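You operate a simulated robot arm through the tools that you are given. There is no shell and no other tool.

You run a simulated robot arm. Do the job below in one go: nothing can be reset, and whatever is moved stays where it is left.

Task
Finish the half-full spindle with a disc of the job sheet's grit.
Fine: the sheet on holder six; disc, plate, dark plate from below; screw the nut down till the red band is hidden.

The check looks at the end state, three seconds after you hand in, the way a careful person would. Anything else that was tipped, shoved, dropped, spilled or broken makes it a failure. Flat cloth is picked up by pressing the open fingertips on it (5 to 10 N) and closing them slowly along it; thin cloth reads only 2 to 8 mm in the jaws.

Robot
A 6-joint arm with a fingered hand, fixed in place. Base frame: the origin is at the foot of the arm, x ahead of it, y to its left, z up; the work surface is at about z = 860. Readings come in mm, degrees, newtons and seconds.
With the tool pointing down near the work surface it reaches from about 260 to 700 mm from the base axis. Its first joint turns from -166.0 to 166.0 degrees. Payload 4 kg.
Tool frame: the origin (TCP) lies between the finger pads and is the grasp point; the fingertips stand 26 mm ahead of it; z points along the fingers, y is the line along which they close. Largest opening 148 mm; the body of the gripper starts 73 mm behind the TCP. The gripper is a hand of 3 fingers: y runs from the thumb to the fingers, the wrist lies at [0, 0, -239] in the tool frame, and closing takes about 1.5 s.
Orientation is that of the tool frame in the base frame, as [roll, pitch, yaw] about the fixed x, y, z axes, in that order (R = Rz(yaw) Ry(pitch) Rx(roll)). With the fingers straight down and closing along the base's y, the tool's x points along the base's -x, its y along +y and its z along -z.

Tools
- The arm moves only by the tool move_arm. Its argument "motion" is a list of rows, each an object of numbers (a shift or turn left out is 0, a gripper value left out holds the last): "x", "y", "z": the shift along the tool's x, y, z in units of 25 mm (1.0 is 25 mm); "ax", "ay", "az": the turn, a rotation vector about the tool's x, y, z in units of 6 degrees (1.0 is 6 degrees). In form: [{"x": .., "y": .., "z": .., "ax": .., "ay": .., "az": ..}, ...]. A call has 1 to 20 rows; each row shifts and turns the commanded pose from where the row before left it, along the tool's axes as they then stand. "gripper" is the finger opening in mm, from 0 to 148, set as the call begins (left out, the last holds). A call with a number of a shift or a turn outside -1 to 1 is refused whole. Each row takes 0.2 s and may step no farther than 50 mm and 8.6 degrees from the row before; otherwise, or with a gripper value out of range, the whole call is refused. Where a pose cannot be reached the arm comes as near as it can. A force on the tool above 40 N (or 10 N above the force at the start of the call, whichever is more), or a blocked arm, ends the call early, and 0.2 s more pass. Each finger travels about 153 mm/s and halts on what it meets, pressing with about 23 N; the grip force reading is that of the motor and also rises with nothing between the fingers. The clock runs only during rows and for 0.2 s after the last one: add rows that do not move to give the fingers time. The reply holds the time, the measured pose of the TCP, the force on the tool along the base axes, the opening and the grip force, in the units named above and with some noise, with the torque about the TCP (base axes, N m) and any sound that the robot's microphone picked up.
- Cameras (640 x 400 px; columns grow to the right, rows downward): "scene" is fixed at [50.4, -499.3, 1590.8]; the picture's right is [0.57, -0.82, 0.00], its down [-0.56, -0.39, -0.73] and it looks along [0.60, 0.42, -0.68] (base axes); focal length 334 px, centre (320, 200). "wrist" rides on the gripper at [68, -39, -90] in the tool frame; the picture's right is [0.50, 0.87, 0.00], its down [-0.66, 0.38, -0.65] and it looks along [-0.57, 0.33, 0.76] (tool axes); focal length 222 px, centre (320, 200). There is no depth. A picture from a camera that has moved, and an enlarged one, comes with that camera's place and axes in the base frame and with its lens.
- snapshot(camera): a new picture of that camera. It takes no simulated time.
- raise_lower(by): slides the trunk up (or, below 0, down) by that many mm; the arm rides with it, the base frame stays. It gives what a move gives, with no picture.
- set_fingers(finger1, finger2, thumb_bend): sets how far each is bent, from 0 (flat) to 100 (curled in); at 30 the hand is open as for a grip, at 70 the pads meet at the TCP. One left out holds its place. A second passes; each finger stops where it meets its share of the squeeze, and holds until it gets a number again. A gripper value or a shape takes the hand back. It gives what a move gives, with no picture; readings hold the bend of each and the force on the fingers (four entries, about 0 where the hand has none), thumb and palm.
- hand_shape(shape): the hand has 3 fingers and takes this shape, open, in about a second: jaw (thumb against the fingers, like two jaws); tri (thumb and two fingers); tip (a fingertip pinch); poke (one finger out to press); point (the index stretched); flat (the hand flat); cup (the hand cupped); fist (a fist). The gripper value then closes the fingers along that shape, each until it touches; the sizes above hold for jaw. It gives what a move gives, with no picture.
- enlarge(camera, box): a new picture of the part [left, top, right, bottom] of that camera's present view, enlarged. It takes no simulated time.
- hand_in(): hands the job in; it is judged then, once.

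Places have to be worked out from the pictures, the camera data and where the tool is seen. Open the gripper and draw the arm clear of the work before you hand the job in, unless the task says otherwise.

The tools are called as a command line: name --argument value ..., lists and objects as JSON in quotes. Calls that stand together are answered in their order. move_arm: Moves the arm, as the interface text tells. Its arguments: {"type":"object","properties":{"motion":{"type":"array"},"gripper":{"type":"number"}},"required":["motion"]} The other tools are called the same way: raise_lower (by) slides the trunk up or down; hand_shape (shape) gives the hand a shape; set_fingers (finger1, finger2, thumb_bend) moves the fingers one by one; snapshot (camera) takes a picture; enlarge (camera, box) takes an enlarged picture of a part of a camera's view; hand_in () hands the job in.

At the start:

```text
time: 0.0
tcp_pos: [369.6, -206.2, 1314.5]
orientation: [-180.0, 0.0, -179.9]
wrist_force: [-0.8, 0.1, 0.2]
torque: [-0.03, 0.01, 0.0]
finger_gap: 147.9
finger_force: 0.0
shape: jaw
bend: [30.0, 30.0, 30.0]
finger forces: [0.0, 0.1, 0.0, 0.0, 0.1, 0.0]
trunk travel left (down, up): [-275.0, 42.0]
```

scene: 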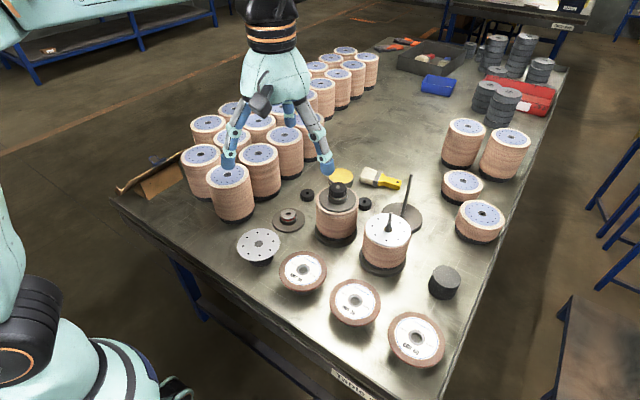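
wrist: 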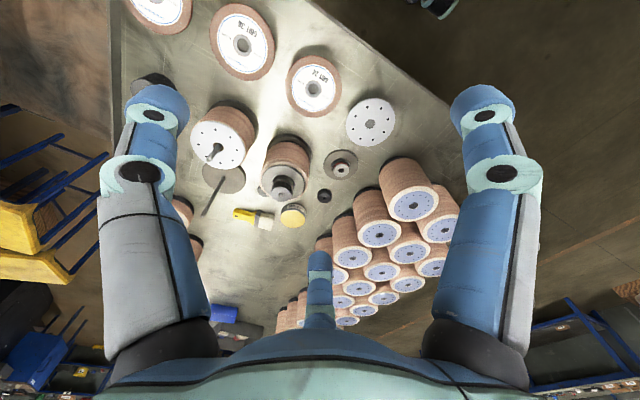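

I start by looking closely at the scene: discs, spindle, plates, nuts and any job sheets.

enlarge --camera "scene" --box '[220, 160, 460, 310]'

enlarge --camera "scene" --box '[260, 240, 460, 390]'

enlarge --camera "scene" --box '[400, 0, 640, 150]'

enlarge --camera "scene" --box '[100, 30, 400, 230]'

enlarge --camera "wrist" --box '[110, 0, 410, 190]'

enlarge --camera "scene" --box '[0, 0, 240, 150]'

```text
2.67 times, centred on (340, 235) of scene
camera zoom: at [50.4, -499.3, 1590.8], right [0.57, -0.82, 0.0], down [-0.56, -0.39, -0.73], along [0.6, 0.42, -0.68], focal length 890 px, centre (267, 107)
```

zoom: 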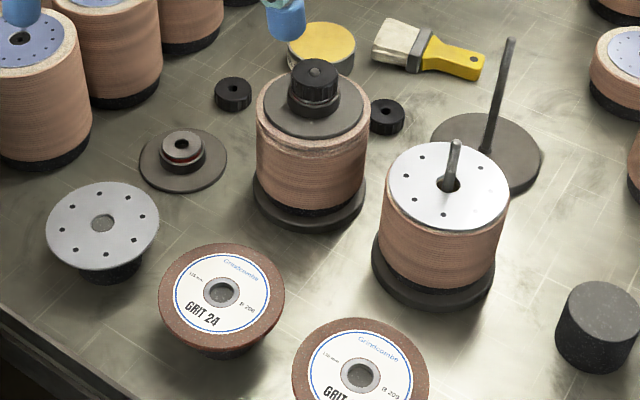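

```text
2.67 times, centred on (360, 315) of scene
camera zoom: at [50.4, -499.3, 1590.8], right [0.57, -0.82, 0.0], down [-0.56, -0.39, -0.73], along [0.6, 0.42, -0.68], focal length 890 px, centre (213, -107)
```

zoom: 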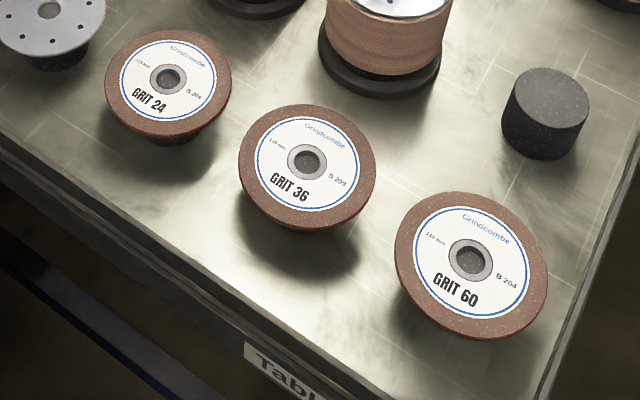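

```text
2.67 times, centred on (520, 75) of scene
camera zoom: at [50.4, -499.3, 1590.8], right [0.57, -0.82, 0.0], down [-0.56, -0.39, -0.73], along [0.6, 0.42, -0.68], focal length 890 px, centre (-213, 533)
```

zoom: 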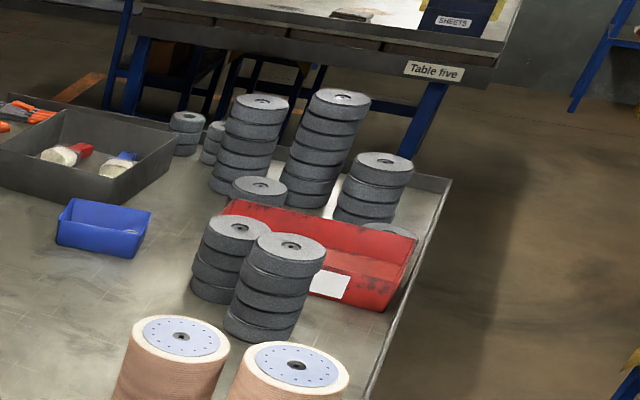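

```text
2.00 times, centred on (250, 130) of scene
camera zoom: at [50.4, -499.3, 1590.8], right [0.57, -0.82, 0.0], down [-0.56, -0.39, -0.73], along [0.6, 0.42, -0.68], focal length 668 px, centre (460, 340)
```

zoom: 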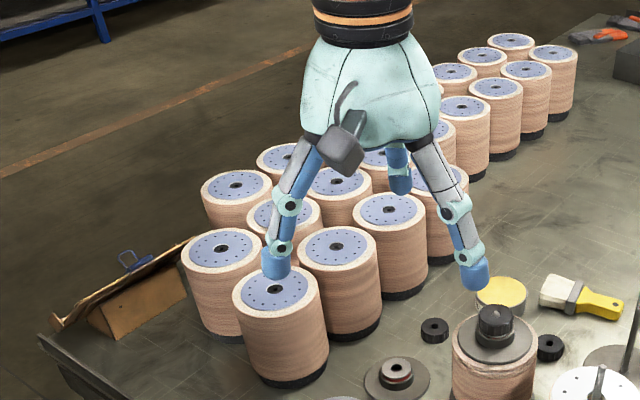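

```text
2.11 times, centred on (260, 95) of wrist
camera zoom: at [300.9, -245.2, 1404.0], right [-0.5, 0.87, 0.0], down [0.65, 0.38, 0.65], along [0.57, 0.33, -0.76], focal length 468 px, centre (446, 421)
```

zoom: 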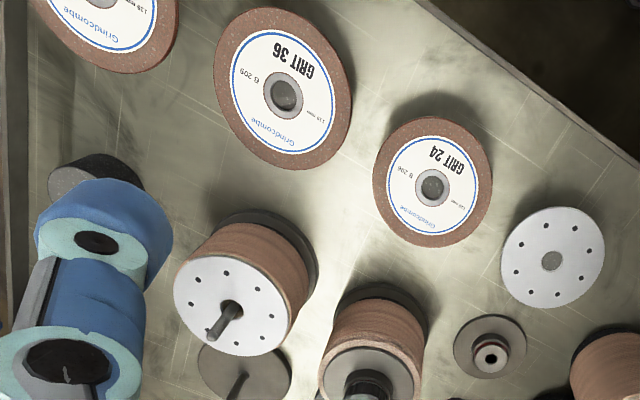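

```text
2.67 times, centred on (120, 75) of scene
camera zoom: at [50.4, -499.3, 1590.8], right [0.57, -0.82, 0.0], down [-0.56, -0.39, -0.73], along [0.6, 0.42, -0.68], focal length 890 px, centre (853, 533)
```

zoom: 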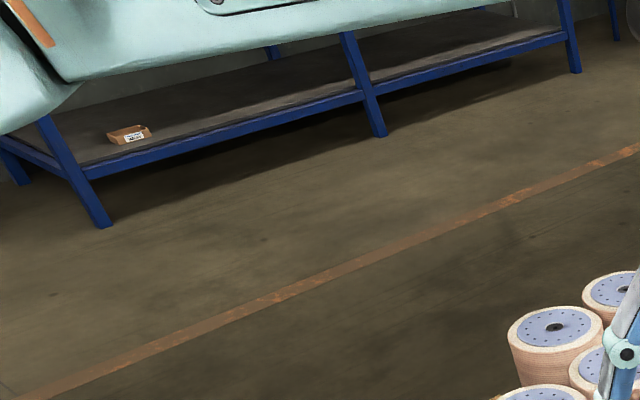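

The discs are grit 24, 36 and 60; the easel at the left edge of the table seems to be a sheet holder seen from its back. I enlarge the holder, the table label, the spindle top and the nut.

enlarge --camera "scene" --box '[110, 145, 200, 205]'

enlarge --camera "scene" --box '[270, 190, 330, 240]'

enlarge --camera "scene" --box '[345, 200, 425, 280]'

enlarge --camera "scene" --box '[310, 350, 410, 400]'

enlarge --camera "scene" --box '[480, 0, 640, 100]'

enlarge --camera "scene" --box '[300, 160, 360, 240]'

enlarge --camera "wrist" --box '[520, 0, 640, 400]'

enlarge --camera "wrist" --box '[0, 100, 120, 400]'

```text
6.67 times, centred on (155, 175) of scene
camera zoom: at [50.4, -499.3, 1590.8], right [0.57, -0.82, 0.0], down [-0.56, -0.39, -0.73], along [0.6, 0.42, -0.68], focal length 2226 px, centre (1420, 367)
```

zoom: 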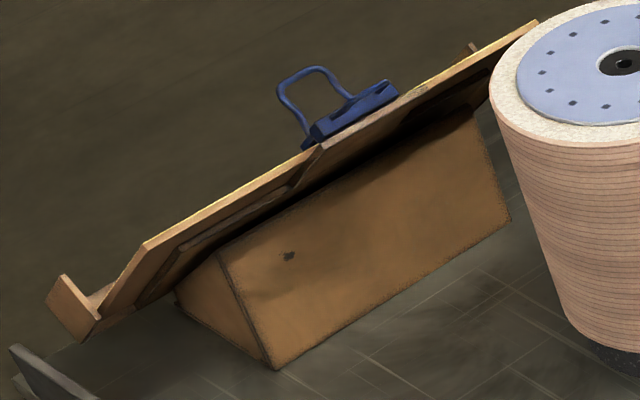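

```text
8.00 times, centred on (300, 215) of scene
camera zoom: at [50.4, -499.3, 1590.8], right [0.57, -0.82, 0.0], down [-0.56, -0.39, -0.73], along [0.6, 0.42, -0.68], focal length 2671 px, centre (480, 80)
```

zoom: 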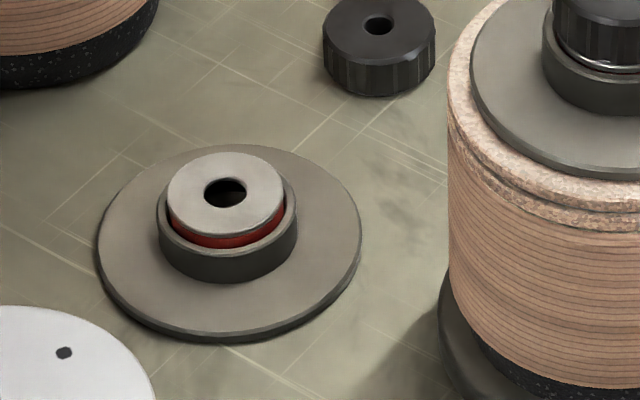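

```text
5.00 times, centred on (385, 240) of scene
camera zoom: at [50.4, -499.3, 1590.8], right [0.57, -0.82, 0.0], down [-0.56, -0.39, -0.73], along [0.6, 0.42, -0.68], focal length 1670 px, centre (-5, 0)
```

zoom: 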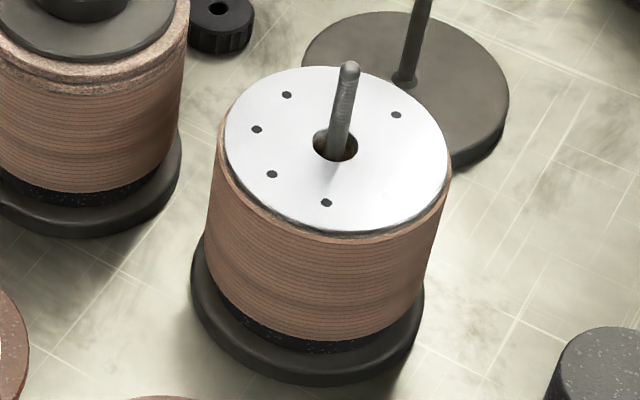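

```text
6.40 times, centred on (360, 375) of scene
camera zoom: at [50.4, -499.3, 1590.8], right [0.57, -0.82, 0.0], down [-0.56, -0.39, -0.73], along [0.6, 0.42, -0.68], focal length 2137 px, centre (64, -920)
```

zoom: 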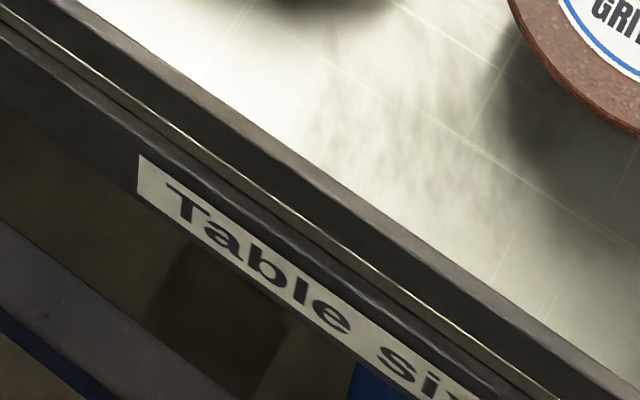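

```text
4.00 times, centred on (560, 50) of scene
camera zoom: at [50.4, -499.3, 1590.8], right [0.57, -0.82, 0.0], down [-0.56, -0.39, -0.73], along [0.6, 0.42, -0.68], focal length 1336 px, centre (-640, 800)
```

zoom: 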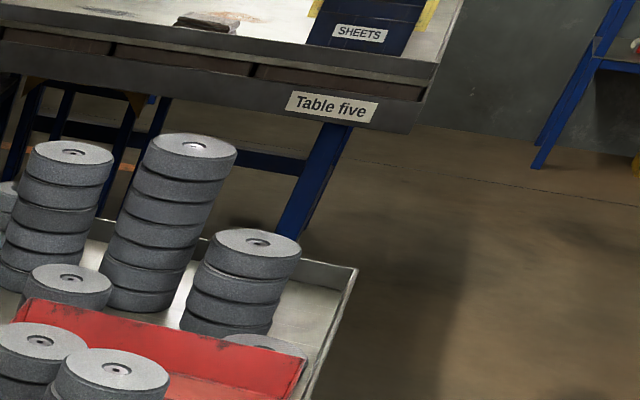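

```text
5.00 times, centred on (330, 200) of scene
camera zoom: at [50.4, -499.3, 1590.8], right [0.57, -0.82, 0.0], down [-0.56, -0.39, -0.73], along [0.6, 0.42, -0.68], focal length 1670 px, centre (270, 200)
```

zoom: 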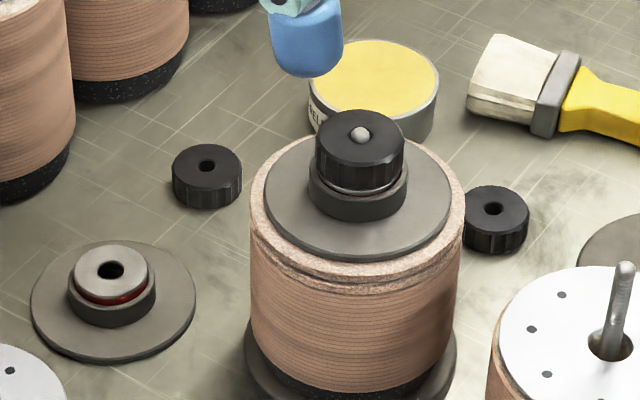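

```text
1.00 times, centred on (580, 200) of wrist (not enlarged: the box is as wide or as high as the picture)
camera zoom: at [300.9, -245.2, 1404.0], right [-0.5, 0.87, 0.0], down [0.65, 0.38, 0.65], along [0.57, 0.33, -0.76], focal length 222 px, centre (60, 200)
```

zoom: 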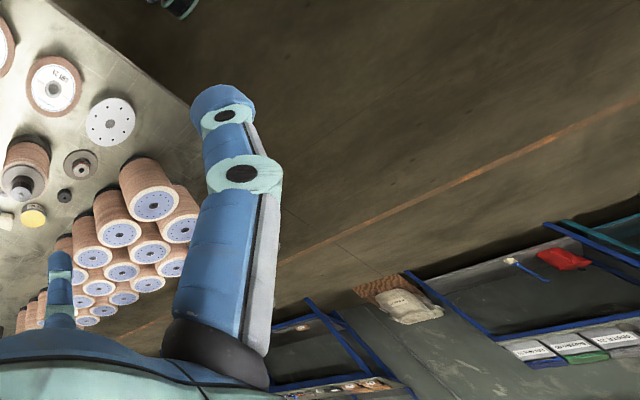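

```text
1.33 times, centred on (60, 250) of wrist
camera zoom: at [300.9, -245.2, 1404.0], right [-0.5, 0.87, 0.0], down [0.65, 0.38, 0.65], along [0.57, 0.33, -0.76], focal length 296 px, centre (667, 133)
```

zoom: 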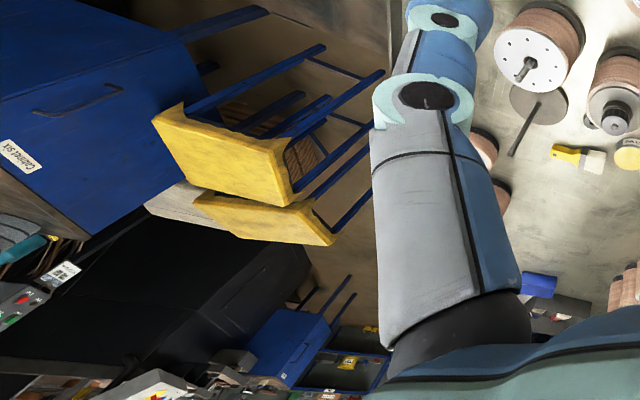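

This is Table six. The holder stands near (404, 393) with its face turned to +y, so I first turn the hand -120° in yaw up here, so that the wrist camera will look toward -y.

move_arm --motion '[{"az": 1}, {"az": 1}, {"az": 1}, {"az": 1}, {"az": 1}, {"az": 1}, {"az": 1}, {"az": 1}, {"az": 1}, {"az": 1}, {"az": 1}, {"az": 1}, {"az": 1}, {"az": 1}, {"az": 1}, {"az": 1}, {"az": 1}, {"az": 1}, {"az": 1}, {"az": 1}]'

snapshot --camera "wrist"

```text
time: 4.2
tcp_pos: [368.3, -205.8, 1313.1]
orientation: [-180.0, 0.0, 59.8]
wrist_force: [-0.1, 0.5, 0.1]
torque: [0.02, 0.02, 0.01]
finger_gap: 147.6
finger_force: 0.1
shape: jaw
bend: [30.0, 30.0, 30.0]
finger forces: [0.1, 0.0, 0.1, 0.0, 0.0, 0.0]
trunk travel left (down, up): [-275.0, 42.0]
```

```text
taken
camera wrist: at [368.3, -128.2, 1404.1], right [1.0, 0.0, 0.0], down [0.0, -0.76, 0.65], along [0.0, -0.65, -0.76], focal length 222 px, centre (320, 200)
```

wrist: 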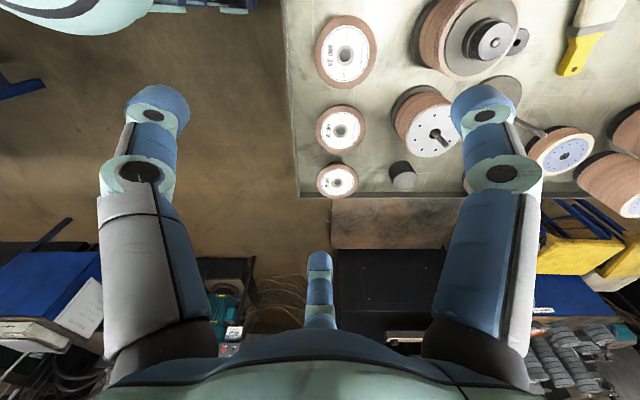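

Turn worked. Now I travel at this height toward +y to bring the camera over the holder.

move_arm --motion '[{"x": 1, "y": -0.51}, {"x": 1, "y": -0.51}, {"x": 1, "y": -0.51}, {"x": 1, "y": -0.51}, {"x": 1, "y": -0.51}, {"x": 1, "y": -0.51}, {"x": 1, "y": -0.51}, {"x": 1, "y": -0.51}, {"x": 1, "y": -0.51}, {"x": 1, "y": -0.51}, {"x": 1, "y": -0.51}, {"x": 1, "y": -0.51}, {"x": 1, "y": -0.51}, {"x": 1, "y": -0.51}, {"x": 1, "y": -0.51}, {"x": 1, "y": -0.51}, {"x": 1, "y": -0.51}, {"x": 1, "y": -0.51}, {"x": 1, "y": -0.51}, {"x": 1, "y": -0.51}]'

snapshot --camera "wrist"

snapshot --camera "scene"

```text
time: 8.4
tcp_pos: [397.4, 356.1, 1313.3]
orientation: [179.9, 0.0, 59.9]
wrist_force: [-0.1, 0.1, 0.5]
torque: [-0.01, 0.01, -0.01]
finger_gap: 148.0
finger_force: 0.0
shape: jaw
bend: [30.0, 30.0, 30.0]
finger forces: [0.0, 0.1, 0.1, 0.0, 0.1, 0.1]
trunk travel left (down, up): [-275.0, 42.0]
```

```text
taken
camera wrist: at [396.6, 434.8, 1403.6], right [1.0, 0.0, 0.0], down [0.0, -0.76, 0.65], along [0.0, -0.65, -0.76], focal length 222 px, centre (320, 200)
```

wrist: 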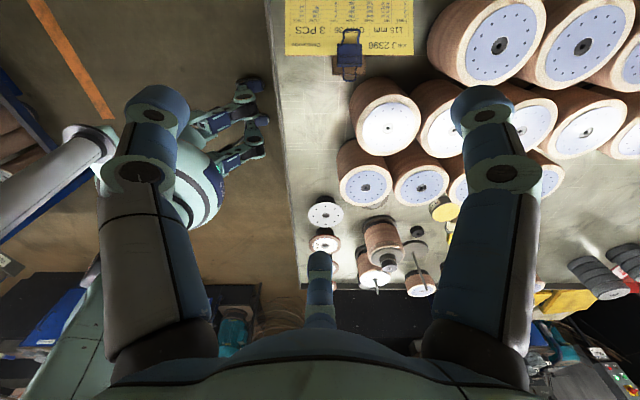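

```text
taken
```

scene: 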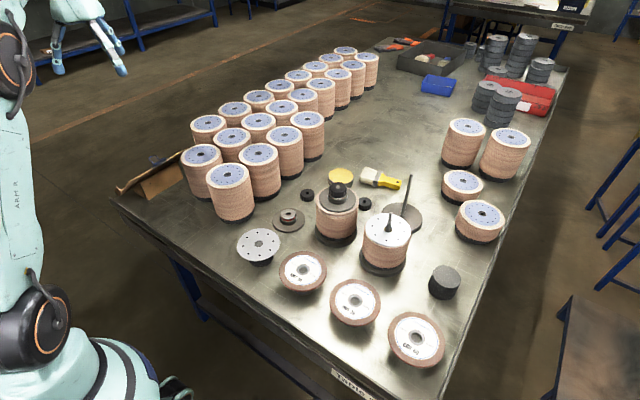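

The yellow sheet is at the top edge of the view; I move about 140 mm farther in +y to read it.

move_arm --motion '[{"x": 1, "y": -0.56}, {"x": 1, "y": -0.56}, {"x": 1, "y": -0.56}, {"x": 1, "y": -0.56}, {"x": 1, "y": -0.56}]'

snapshot --camera "wrist"

enlarge --camera "wrist" --box '[240, 0, 460, 140]'

```text
time: 9.6
tcp_pos: [365.4, 464.4, 1280.2]
orientation: [179.9, -0.1, 59.9]
wrist_force: [-0.6, -0.1, 1.0]
torque: [-0.02, 0.02, 0.02]
finger_gap: 147.7
finger_force: 0.0
shape: jaw
bend: [30.0, 30.0, 30.0]
finger forces: [0.0, 0.0, 0.1, 0.0, 0.0, 0.0]
out of reach, approached as far as the arm can: row 2, 3, 4, 5
trunk travel left (down, up): [-275.0, 42.0]
```

```text
taken
camera wrist: at [365.7, 543.9, 1371.0], right [1.0, 0.0, 0.0], down [0.0, -0.76, 0.65], along [0.0, -0.65, -0.76], focal length 222 px, centre (320, 200)
```

wrist: 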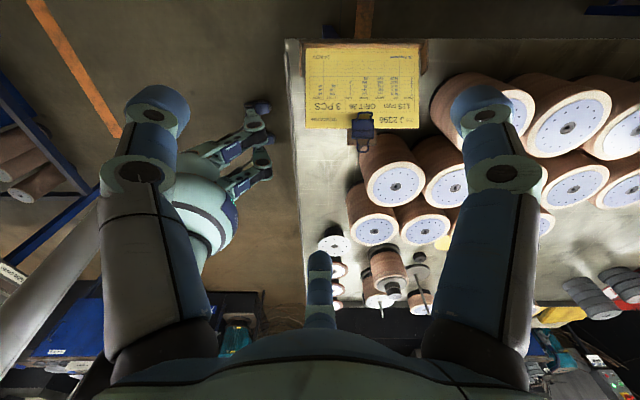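

```text
2.86 times, centred on (350, 70) of wrist
camera zoom: at [365.7, 543.9, 1371.0], right [1.0, 0.0, 0.0], down [0.0, -0.76, 0.65], along [0.0, -0.65, -0.76], focal length 635 px, centre (234, 571)
```

zoom: 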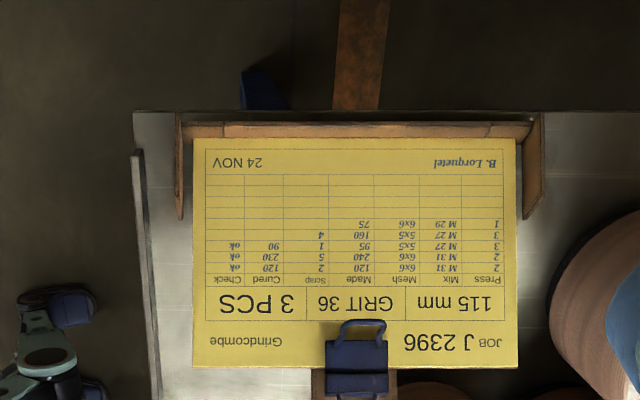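

The sheet reads "JOB J 2396, 115 mm, GRIT 36, 3 PCS". I check that this holder carries the number six and whether other holders exist.

enlarge --camera "wrist" --box '[290, 30, 390, 100]'

enlarge --camera "wrist" --box '[330, 90, 440, 160]'

enlarge --camera "wrist" --box '[520, 240, 640, 400]'

enlarge --camera "wrist" --box '[0, 140, 110, 400]'

enlarge --camera "scene" --box '[360, 0, 480, 75]'

```text
5.71 times, centred on (340, 65) of wrist
camera zoom: at [365.7, 543.9, 1371.0], right [1.0, 0.0, 0.0], down [0.0, -0.76, 0.65], along [0.0, -0.65, -0.76], focal length 1269 px, centre (206, 971)
```

zoom: 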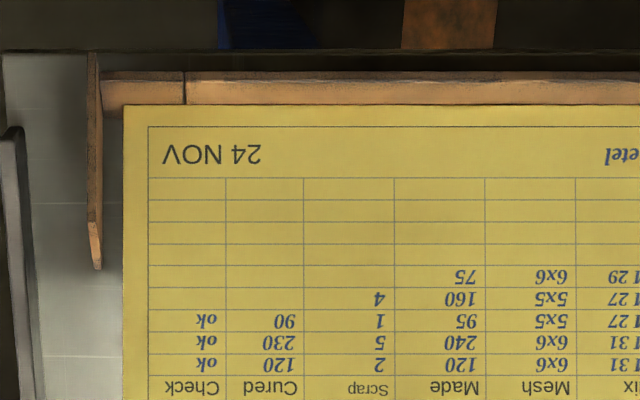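

```text
5.71 times, centred on (385, 125) of wrist
camera zoom: at [365.7, 543.9, 1371.0], right [1.0, 0.0, 0.0], down [0.0, -0.76, 0.65], along [0.0, -0.65, -0.76], focal length 1269 px, centre (-51, 629)
```

zoom: 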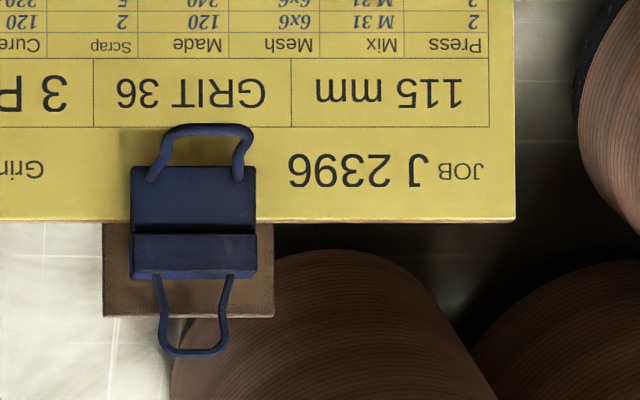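

```text
2.50 times, centred on (580, 320) of wrist
camera zoom: at [365.7, 543.9, 1371.0], right [1.0, 0.0, 0.0], down [0.0, -0.76, 0.65], along [0.0, -0.65, -0.76], focal length 555 px, centre (-330, -100)
```

zoom: 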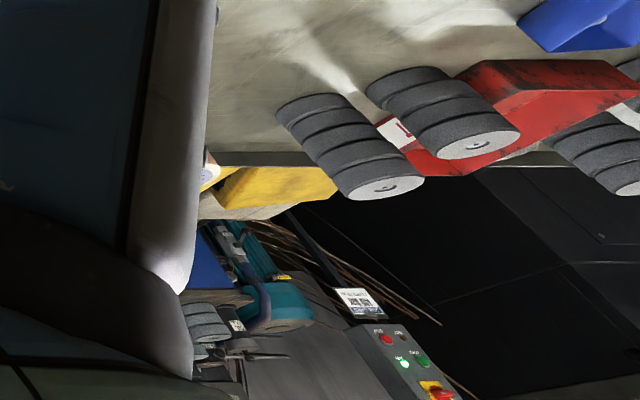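

```text
1.54 times, centred on (55, 270) of wrist
camera zoom: at [365.7, 543.9, 1371.0], right [1.0, 0.0, 0.0], down [0.0, -0.76, 0.65], along [0.0, -0.65, -0.76], focal length 342 px, centre (728, 92)
```

zoom: 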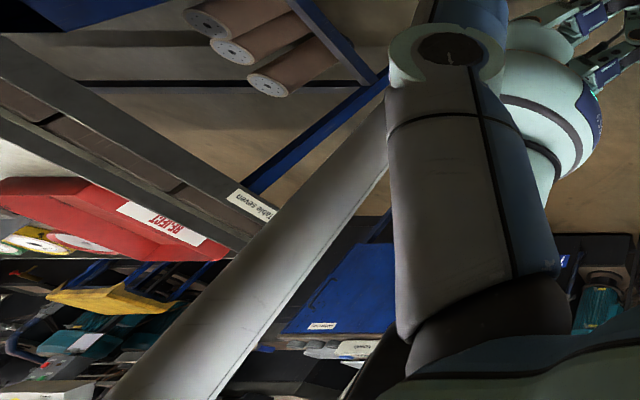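

```text
5.33 times, centred on (420, 38) of scene
camera zoom: at [50.4, -499.3, 1590.8], right [0.57, -0.82, 0.0], down [-0.56, -0.39, -0.73], along [0.6, 0.42, -0.68], focal length 1781 px, centre (-213, 1067)
```

zoom: 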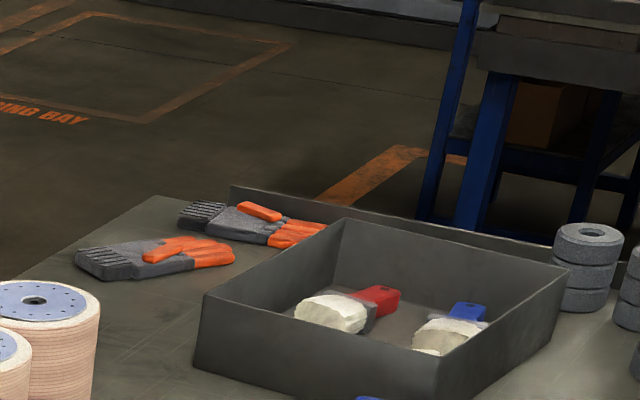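

This is Table six with its only holder, so the disc needed is GRIT 36 (the middle one, near (412, -338)). I turn to yaw 90 (thumb toward the base) and travel back toward -y.

move_arm --motion '[{"x": -1, "az": -1}, {"x": -1, "az": -1}, {"x": -1, "az": -1}, {"x": -1, "az": -1}, {"x": -1, "az": -1}, {"x": -1}, {"x": -1}, {"x": -1}, {"x": -1}, {"x": -1}, {"x": -1}, {"x": -1}, {"x": -1}, {"x": -1}, {"x": -1}, {"x": -1}, {"x": -1}, {"x": -1}, {"x": -1}, {"x": -1}]'

```text
time: 13.8
tcp_pos: [330.1, -27.5, 1282.2]
orientation: [-180.0, 0.0, 90.1]
wrist_force: [-0.6, 0.2, -0.5]
torque: [-0.02, -0.02, 0.0]
finger_gap: 147.9
finger_force: 0.1
shape: jaw
bend: [30.0, 30.0, 30.0]
finger forces: [0.0, 0.0, 0.0, 0.1, 0.0, 0.0]
trunk travel left (down, up): [-275.0, 42.0]
```

Pose follows well. I move above the GRIT 36 disc at z≈1150 and set the opening to 118 to see how the fingers close.

move_arm --motion '[{"x": -0.957, "y": 0.252, "z": 0.406}, {"x": -0.957, "y": 0.252, "z": 0.406}, {"x": -0.957, "y": 0.252, "z": 0.406}, {"x": -0.957, "y": 0.252, "z": 0.406}, {"x": -0.957, "y": 0.252, "z": 0.406}, {"x": -0.957, "y": 0.252, "z": 0.406}, {"x": -0.957, "y": 0.252, "z": 0.406}, {"x": -0.957, "y": 0.252, "z": 0.406}, {"x": -0.957, "y": 0.252, "z": 0.406}, {"x": -0.957, "y": 0.252, "z": 0.406}, {"x": -0.957, "y": 0.252, "z": 0.406}, {"x": -0.957, "y": 0.252, "z": 0.406}, {"x": -0.957, "y": 0.252, "z": 0.406}, {}]' --gripper 118

snapshot --camera "wrist"

snapshot --camera "scene"

```text
time: 16.8
tcp_pos: [411.5, -338.0, 1149.6]
orientation: [179.9, 0.0, 90.1]
wrist_force: [-0.6, 0.5, 0.1]
torque: [0.01, 0.0, 0.0]
finger_gap: 118.5
finger_force: 0.1
shape: jaw
bend: [25.0, 25.0, 48.0]
finger forces: [0.1, 0.0, 0.0, 0.0, 0.0, 0.0]
trunk travel left (down, up): [-275.0, 42.0]
```

```text
taken
camera wrist: at [372.3, -270.3, 1238.7], right [0.87, 0.5, 0.0], down [0.38, -0.65, 0.65], along [0.33, -0.57, -0.76], focal length 222 px, centre (320, 200)
```

wrist: 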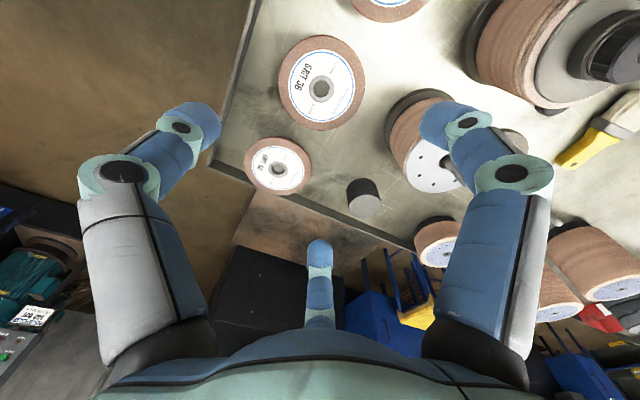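

```text
taken
```

scene: 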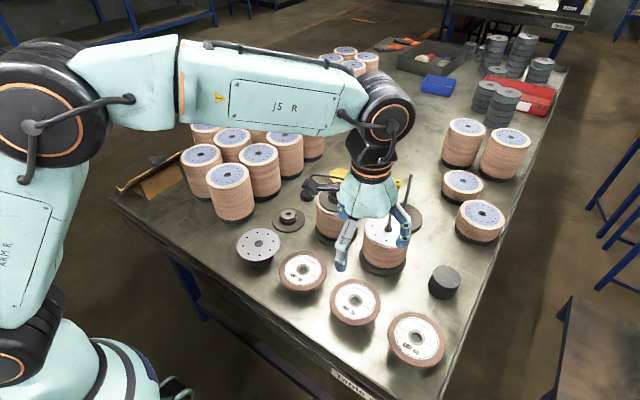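

The fingers close like a three-jaw chuck at 120°. I enlarge the disc under the hand to refine its place and height.

enlarge --camera "wrist" --box '[260, 20, 390, 140]'

enlarge --camera "wrist" --box '[370, 70, 480, 200]'

enlarge --camera "scene" --box '[310, 260, 400, 340]'

```text
3.33 times, centred on (325, 80) of wrist
camera zoom: at [372.3, -270.3, 1238.7], right [0.87, 0.5, 0.0], down [0.38, -0.65, 0.65], along [0.33, -0.57, -0.76], focal length 740 px, centre (303, 600)
```

zoom: 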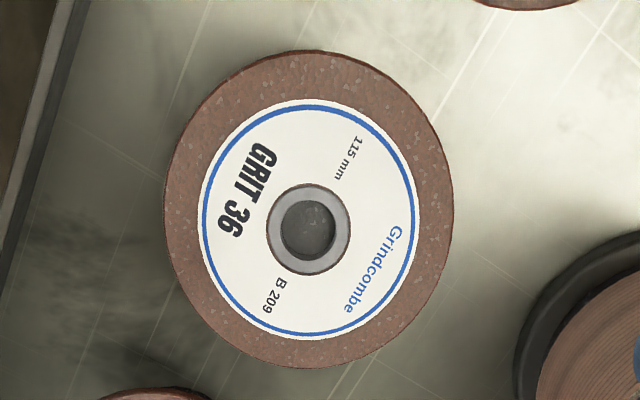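

```text
3.08 times, centred on (425, 135) of wrist
camera zoom: at [372.3, -270.3, 1238.7], right [0.87, 0.5, 0.0], down [0.38, -0.65, 0.65], along [0.33, -0.57, -0.76], focal length 684 px, centre (-3, 400)
```

zoom: 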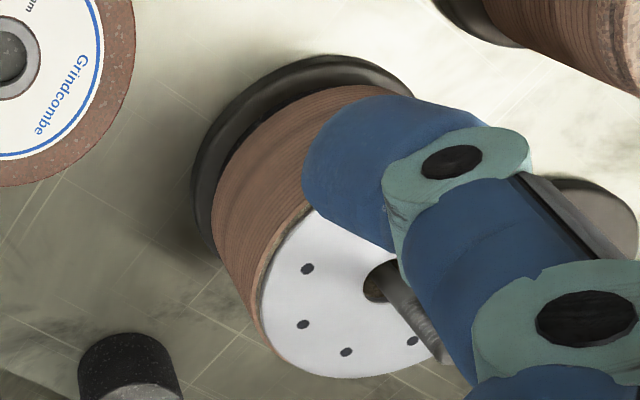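

```text
5.00 times, centred on (355, 300) of scene
camera zoom: at [50.4, -499.3, 1590.8], right [0.57, -0.82, 0.0], down [-0.56, -0.39, -0.73], along [0.6, 0.42, -0.68], focal length 1670 px, centre (145, -300)
```

zoom: 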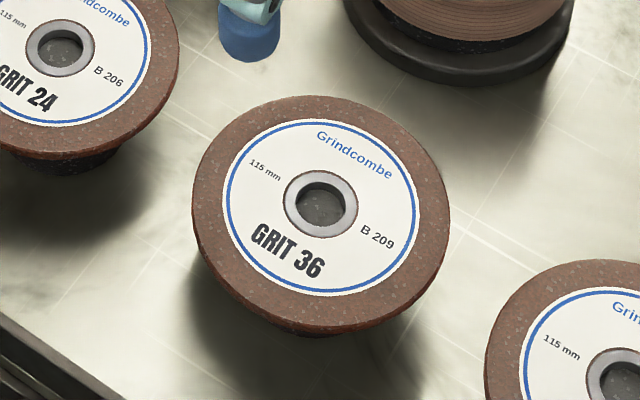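

Disc top is at about z=921, centre (414.5, -339.3), 115 mm across. I open fully and descend to z≈945 above it, straddling the rim.

move_arm --motion '[{"x": -0.05, "y": 0.12}, {"z": 0.9}, {"z": 0.9}, {"z": 0.9}, {"z": 0.9}, {"z": 0.9}, {"z": 0.9}, {"z": 0.9}, {"z": 0.9}, {"z": 0.9}, {}]' --gripper 148

snapshot --camera "wrist"

enlarge --camera "scene" --box '[280, 220, 440, 340]'

```text
time: 19.2
tcp_pos: [414.5, -338.6, 944.8]
orientation: [180.0, 0.0, 90.1]
wrist_force: [0.3, -0.4, 0.1]
torque: [0.0, -0.04, 0.0]
finger_gap: 147.7
finger_force: 0.1
shape: jaw
bend: [30.0, 30.0, 30.0]
finger forces: [0.1, 0.0, 0.0, 0.0, 0.0, 0.0]
trunk travel left (down, up): [-275.0, 42.0]
```

```text
taken
camera wrist: at [374.9, -271.4, 1035.3], right [0.87, 0.5, 0.0], down [0.38, -0.65, 0.65], along [0.33, -0.57, -0.76], focal length 222 px, centre (320, 200)
```

wrist: 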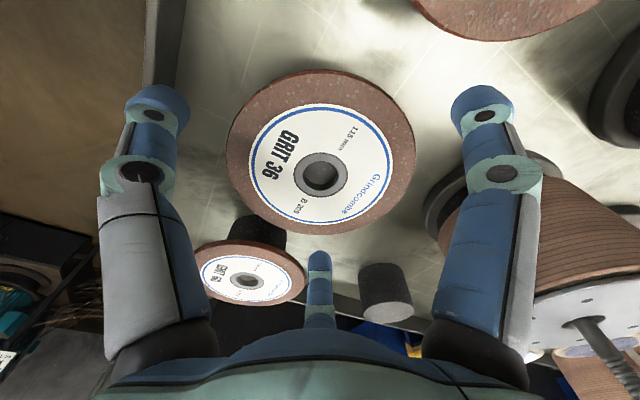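

```text
3.33 times, centred on (360, 280) of scene
camera zoom: at [50.4, -499.3, 1590.8], right [0.57, -0.82, 0.0], down [-0.56, -0.39, -0.73], along [0.6, 0.42, -0.68], focal length 1113 px, centre (187, -67)
```

zoom: 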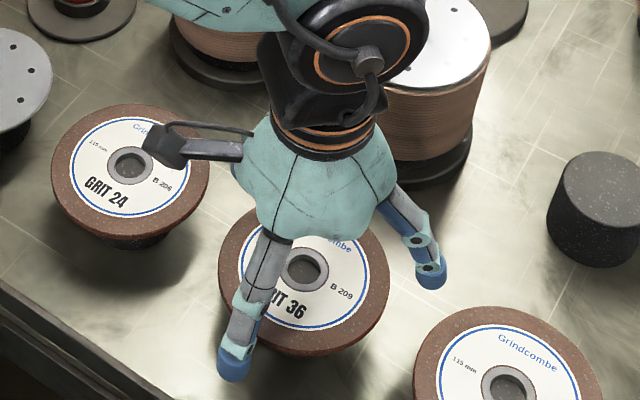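

The hole is at the image point expected for the tool axis, so alignment is good. I lower 7 mm and close gently on the rim.

move_arm --motion '[{"z": 0.28}, {}]'

move_arm --motion '[{}, {}, {}, {}, {}]' --gripper 122

snapshot --camera "wrist"

enlarge --camera "scene" --box '[310, 240, 410, 330]'

```text
time: 19.8
tcp_pos: [414.5, -337.8, 938.5]
orientation: [-180.0, 0.0, 90.1]
wrist_force: [0.3, 0.5, 0.0]
torque: [0.0, 0.02, -0.02]
finger_gap: 147.7
finger_force: 0.1
shape: jaw
bend: [30.0, 30.0, 30.0]
finger forces: [0.1, 0.0, 0.1, 0.0, 0.1, 0.0]
trunk travel left (down, up): [-275.0, 42.0]
```

```text
time: 21.0
tcp_pos: [413.3, -338.2, 939.4]
orientation: [-180.0, 0.1, 90.1]
wrist_force: [0.2, -0.6, -0.2]
torque: [0.02, 0.0, 0.01]
finger_gap: 122.2
finger_force: 0.0
shape: jaw
bend: [25.0, 25.0, 44.0]
finger forces: [0.0, 0.0, 0.1, 0.1, 0.1, 0.0]
trunk travel left (down, up): [-275.0, 42.0]
```

```text
taken
camera wrist: at [375.3, -271.3, 1028.4], right [0.87, 0.5, 0.0], down [0.38, -0.65, 0.65], along [0.33, -0.57, -0.76], focal length 222 px, centre (320, 200)
```

wrist: 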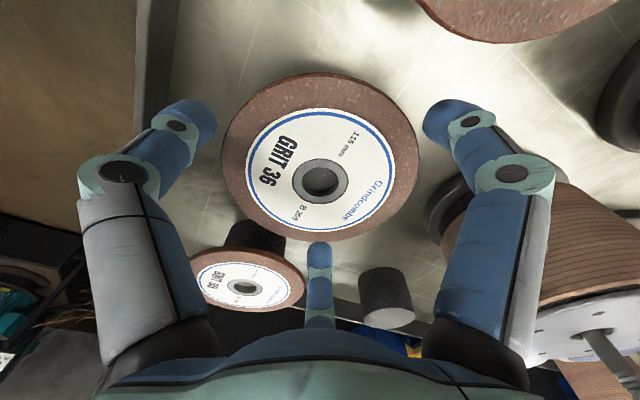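

```text
4.44 times, centred on (360, 285) of scene
camera zoom: at [50.4, -499.3, 1590.8], right [0.57, -0.82, 0.0], down [-0.56, -0.39, -0.73], along [0.6, 0.42, -0.68], focal length 1484 px, centre (142, -178)
```

zoom: 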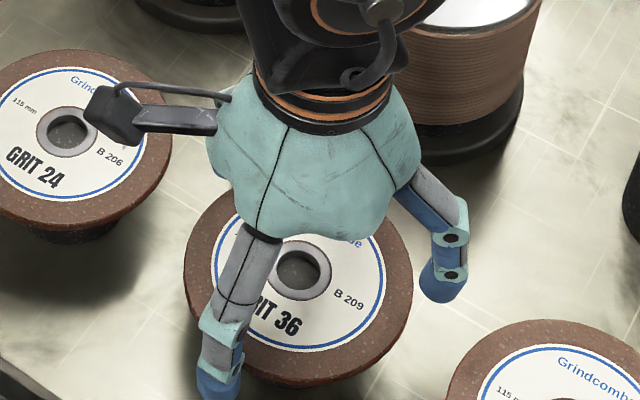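

Still clear of the rim evenly. I close further in small steps.

move_arm --motion '[{}, {}, {}, {}, {}]' --gripper 112

enlarge --camera "wrist" --box '[140, 60, 500, 285]'

enlarge --camera "scene" --box '[310, 250, 410, 340]'

```text
time: 22.2
tcp_pos: [414.4, -339.4, 938.4]
orientation: [180.0, 0.1, 90.1]
wrist_force: [0.4, 0.8, -0.4]
torque: [-0.01, 0.03, -0.03]
finger_gap: 112.8
finger_force: 0.0
shape: jaw
bend: [26.0, 25.0, 54.0]
finger forces: [0.2, 0.9, 0.0, 0.0, 0.3, 0.1]
trunk travel left (down, up): [-275.0, 42.0]
```

```text
1.78 times, centred on (320, 172) of wrist
camera zoom: at [375.3, -271.4, 1028.4], right [0.87, 0.5, 0.0], down [0.38, -0.65, 0.65], along [0.33, -0.57, -0.76], focal length 395 px, centre (320, 249)
```

zoom: 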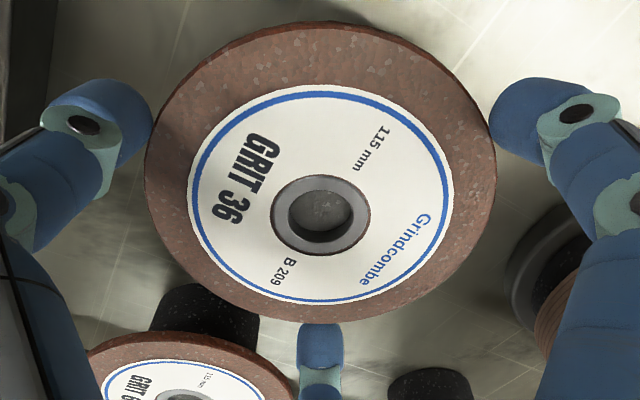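

```text
4.44 times, centred on (360, 295) of scene
camera zoom: at [50.4, -499.3, 1590.8], right [0.57, -0.82, 0.0], down [-0.56, -0.39, -0.73], along [0.6, 0.42, -0.68], focal length 1484 px, centre (142, -222)
```

zoom: 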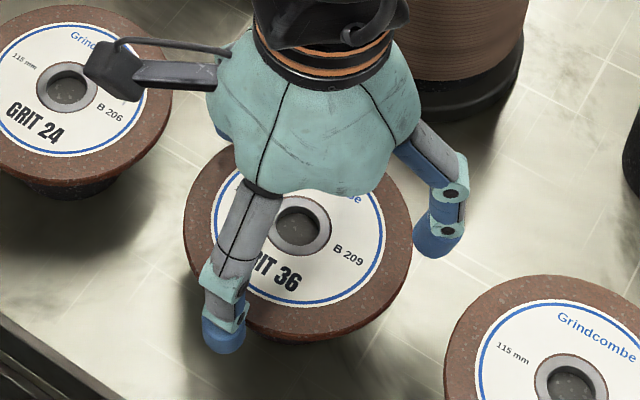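

First contact is starting (0.9 N). I close on to grip.

move_arm --motion '[{}, {}, {}, {}, {}, {}]' --gripper 104

enlarge --camera "wrist" --box '[140, 60, 500, 285]'

enlarge --camera "scene" --box '[310, 250, 410, 340]'

```text
time: 23.6
tcp_pos: [414.0, -338.4, 938.4]
orientation: [180.0, 0.0, 90.1]
wrist_force: [0.1, 0.3, -0.4]
torque: [0.01, 0.01, 0.01]
finger_gap: 109.1
finger_force: 23.3
shape: jaw
bend: [28.0, 27.0, 57.0]
finger forces: [20.4, 20.7, 0.0, 0.0, 20.4, 0.1]
trunk travel left (down, up): [-275.0, 42.0]
```

```text
1.78 times, centred on (320, 172) of wrist
camera zoom: at [375.3, -271.4, 1028.4], right [0.87, 0.5, 0.0], down [0.38, -0.65, 0.65], along [0.33, -0.57, -0.76], focal length 395 px, centre (320, 249)
```

zoom: 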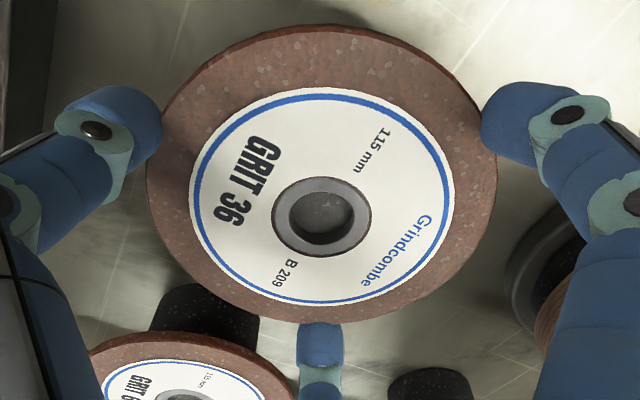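

```text
4.44 times, centred on (360, 295) of scene
camera zoom: at [50.4, -499.3, 1590.8], right [0.57, -0.82, 0.0], down [-0.56, -0.39, -0.73], along [0.6, 0.42, -0.68], focal length 1484 px, centre (142, -222)
```

zoom: 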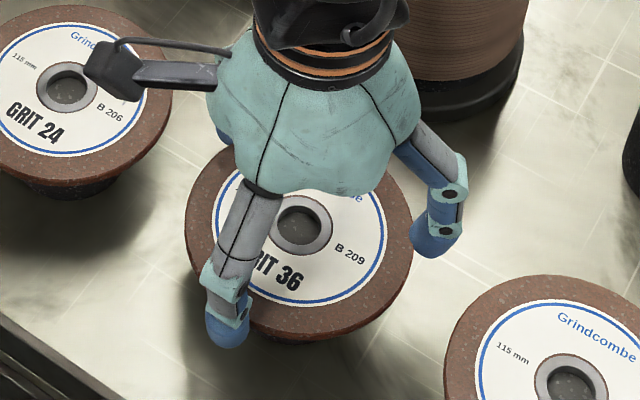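

All three fingers hold the rim at about 20 N, with the hole on the tool axis about 18 mm below the TCP. I lift 15 mm slowly and check.

move_arm --motion '[{"z": -0.2}, {"z": -0.2}, {"z": -0.2}, {}]'

enlarge --camera "scene" --box '[310, 250, 410, 340]'

```text
time: 24.6
tcp_pos: [414.3, -339.4, 953.9]
orientation: [180.0, 0.0, 90.1]
wrist_force: [-0.1, -0.3, -1.6]
torque: [-0.01, 0.03, 0.02]
finger_gap: 109.1
finger_force: 22.9
shape: jaw
bend: [28.0, 27.0, 57.0]
finger forces: [20.4, 20.7, 0.1, 0.0, 20.4, 0.0]
trunk travel left (down, up): [-275.0, 42.0]
```

```text
4.44 times, centred on (360, 295) of scene
camera zoom: at [50.4, -499.3, 1590.8], right [0.57, -0.82, 0.0], down [-0.56, -0.39, -0.73], along [0.6, 0.42, -0.68], focal length 1484 px, centre (142, -222)
```

zoom: 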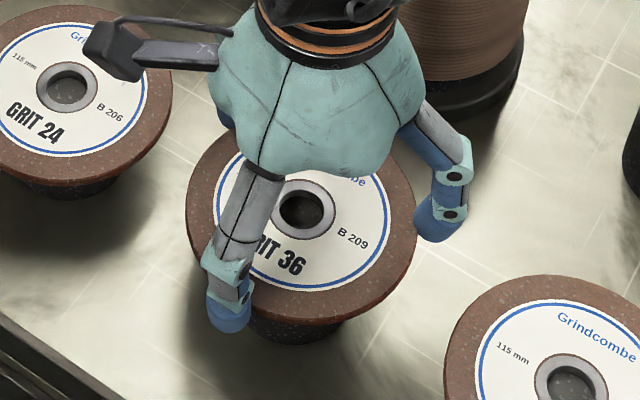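

The disc hangs level (about 1.5 N). I raise the trunk fully for better reach at height, then lift further.

raise_lower --by 42

move_arm --motion '[{"z": -0.8}, {"z": -0.8}, {"z": -0.8}, {"z": -0.8}, {"z": -0.8}, {}]'

snapshot --camera "wrist"

snapshot --camera "scene"

```text
time: 25.4
tcp_pos: [412.4, -339.0, 996.6]
orientation: [179.9, 0.0, 90.0]
wrist_force: [-0.3, -0.2, -0.8]
torque: [0.0, -0.01, 0.0]
finger_gap: 109.0
finger_force: 22.6
shape: jaw
bend: [28.0, 27.0, 57.0]
finger forces: [20.4, 20.8, 0.1, 0.0, 20.5, 0.1]
trunk travel left (down, up): [-317.0, 0.0]
```

```text
time: 26.9
tcp_pos: [414.6, -340.8, 1095.5]
orientation: [179.9, 0.0, 90.1]
wrist_force: [-0.1, -0.5, -0.5]
torque: [-0.01, -0.01, 0.0]
finger_gap: 109.1
finger_force: 22.7
shape: jaw
bend: [28.0, 27.0, 57.0]
finger forces: [20.4, 20.9, 0.1, 0.1, 20.3, 0.0]
trunk travel left (down, up): [-317.0, 0.0]
```

```text
taken
camera wrist: at [374.5, -272.6, 1185.7], right [0.87, 0.5, 0.0], down [0.38, -0.66, 0.65], along [0.33, -0.57, -0.76], focal length 222 px, centre (320, 200)
```

wrist: 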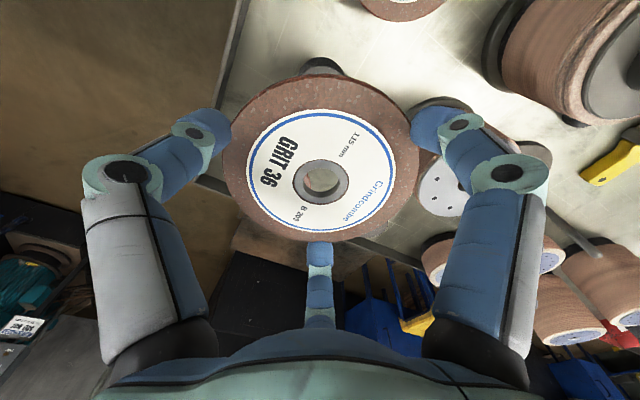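

```text
taken
```

scene: 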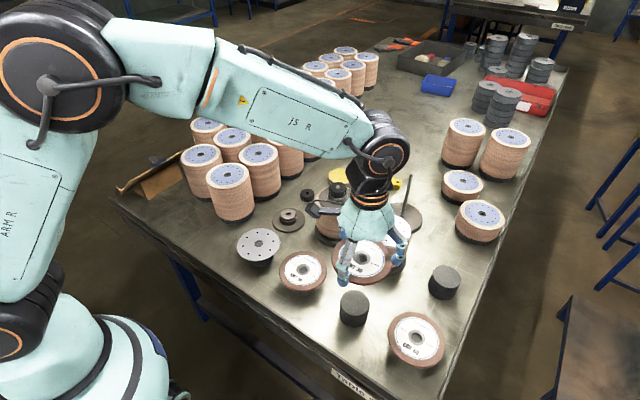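

To measure the rod well I shift the hand +140 mm in y so the rod comes into clear view of the wrist camera.

move_arm --motion '[{"x": 0.933}, {"x": 0.933}, {"x": 0.933}, {"x": 0.933}, {"x": 0.933}, {"x": 0.933}, {}]'

snapshot --camera "wrist"

enlarge --camera "wrist" --box '[340, 220, 460, 320]'

enlarge --camera "scene" --box '[360, 190, 420, 240]'

```text
time: 28.4
tcp_pos: [413.7, -200.1, 1095.0]
orientation: [179.9, -0.1, 90.1]
wrist_force: [0.0, -0.7, -1.7]
torque: [-0.02, -0.05, 0.0]
finger_gap: 109.1
finger_force: 23.0
shape: jaw
bend: [28.0, 27.0, 57.0]
finger forces: [20.6, 20.9, 0.0, 0.1, 20.2, 0.0]
trunk travel left (down, up): [-317.0, 0.0]
```

```text
taken
camera wrist: at [374.9, -132.2, 1185.3], right [0.87, 0.5, 0.0], down [0.38, -0.65, 0.65], along [0.33, -0.57, -0.76], focal length 222 px, centre (320, 200)
```

wrist: 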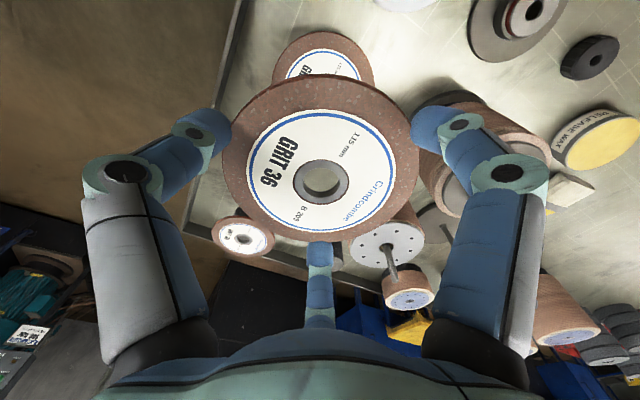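

```text
4.00 times, centred on (400, 270) of wrist
camera zoom: at [374.9, -132.2, 1185.3], right [0.87, 0.5, 0.0], down [0.38, -0.65, 0.65], along [0.33, -0.57, -0.76], focal length 888 px, centre (0, -80)
```

zoom: 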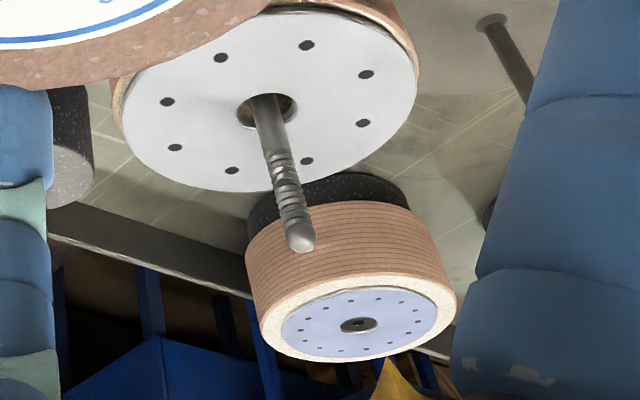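

```text
8.00 times, centred on (390, 215) of scene
camera zoom: at [50.4, -499.3, 1590.8], right [0.57, -0.82, 0.0], down [-0.56, -0.39, -0.73], along [0.6, 0.42, -0.68], focal length 2671 px, centre (-240, 80)
```

zoom: 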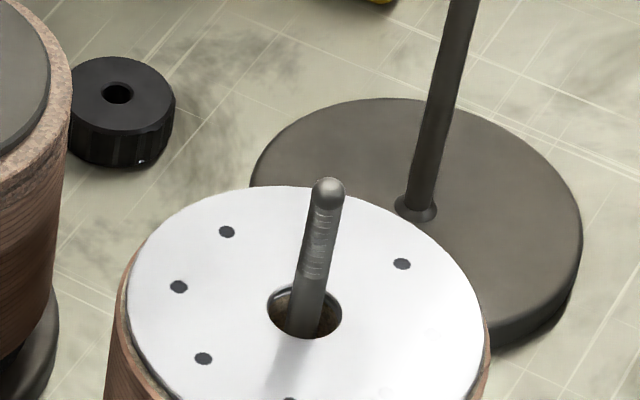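

The two views agree: rod axis at (600, -319.3), tip z≈1034, plate top z≈978. I carry the disc over the rod at TCP z 1095.

move_arm --motion '[{"y": 0.93, "x": -0.5975}, {"y": 0.93, "x": -0.5975}, {"y": 0.93, "x": -0.5975}, {"y": 0.93, "x": -0.5975}, {"y": 0.93, "x": -0.5975}, {"y": 0.93, "x": -0.5975}, {"y": 0.93, "x": -0.5975}, {"y": 0.93, "x": -0.5975}, {}, {}]'

snapshot --camera "wrist"

enlarge --camera "scene" --box '[320, 150, 480, 270]'

```text
time: 30.6
tcp_pos: [600.8, -319.2, 1096.1]
orientation: [180.0, 0.1, 90.1]
wrist_force: [-0.1, 0.6, -2.0]
torque: [0.01, -0.01, 0.01]
finger_gap: 109.3
finger_force: 23.0
shape: jaw
bend: [28.0, 27.0, 57.0]
finger forces: [20.5, 21.0, 0.0, 0.1, 20.3, 0.0]
trunk travel left (down, up): [-317.0, 0.0]
```

```text
taken
camera wrist: at [561.7, -250.8, 1185.6], right [0.87, 0.5, 0.0], down [0.38, -0.66, 0.65], along [0.33, -0.57, -0.76], focal length 222 px, centre (320, 200)
```

wrist: 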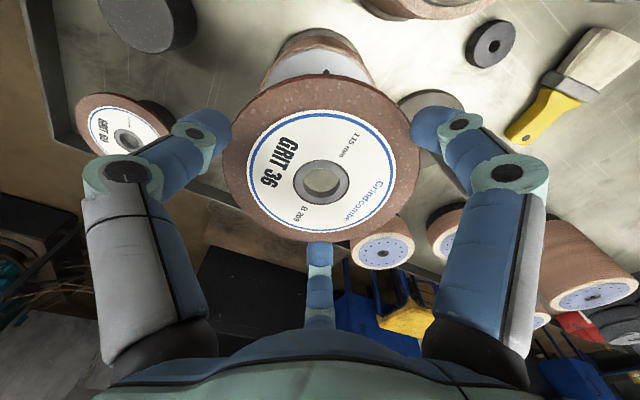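

```text
3.33 times, centred on (400, 210) of scene
camera zoom: at [50.4, -499.3, 1590.8], right [0.57, -0.82, 0.0], down [-0.56, -0.39, -0.73], along [0.6, 0.42, -0.68], focal length 1113 px, centre (53, 167)
```

zoom: 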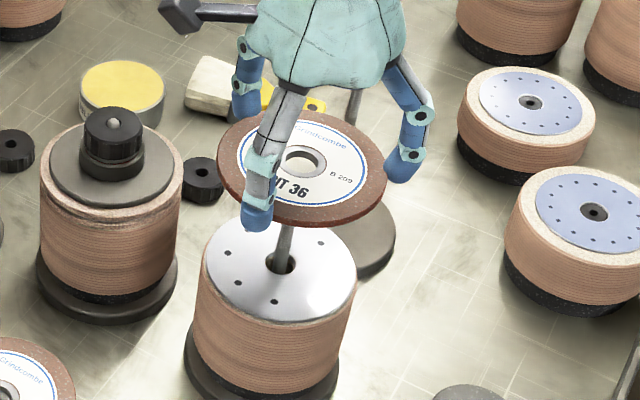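

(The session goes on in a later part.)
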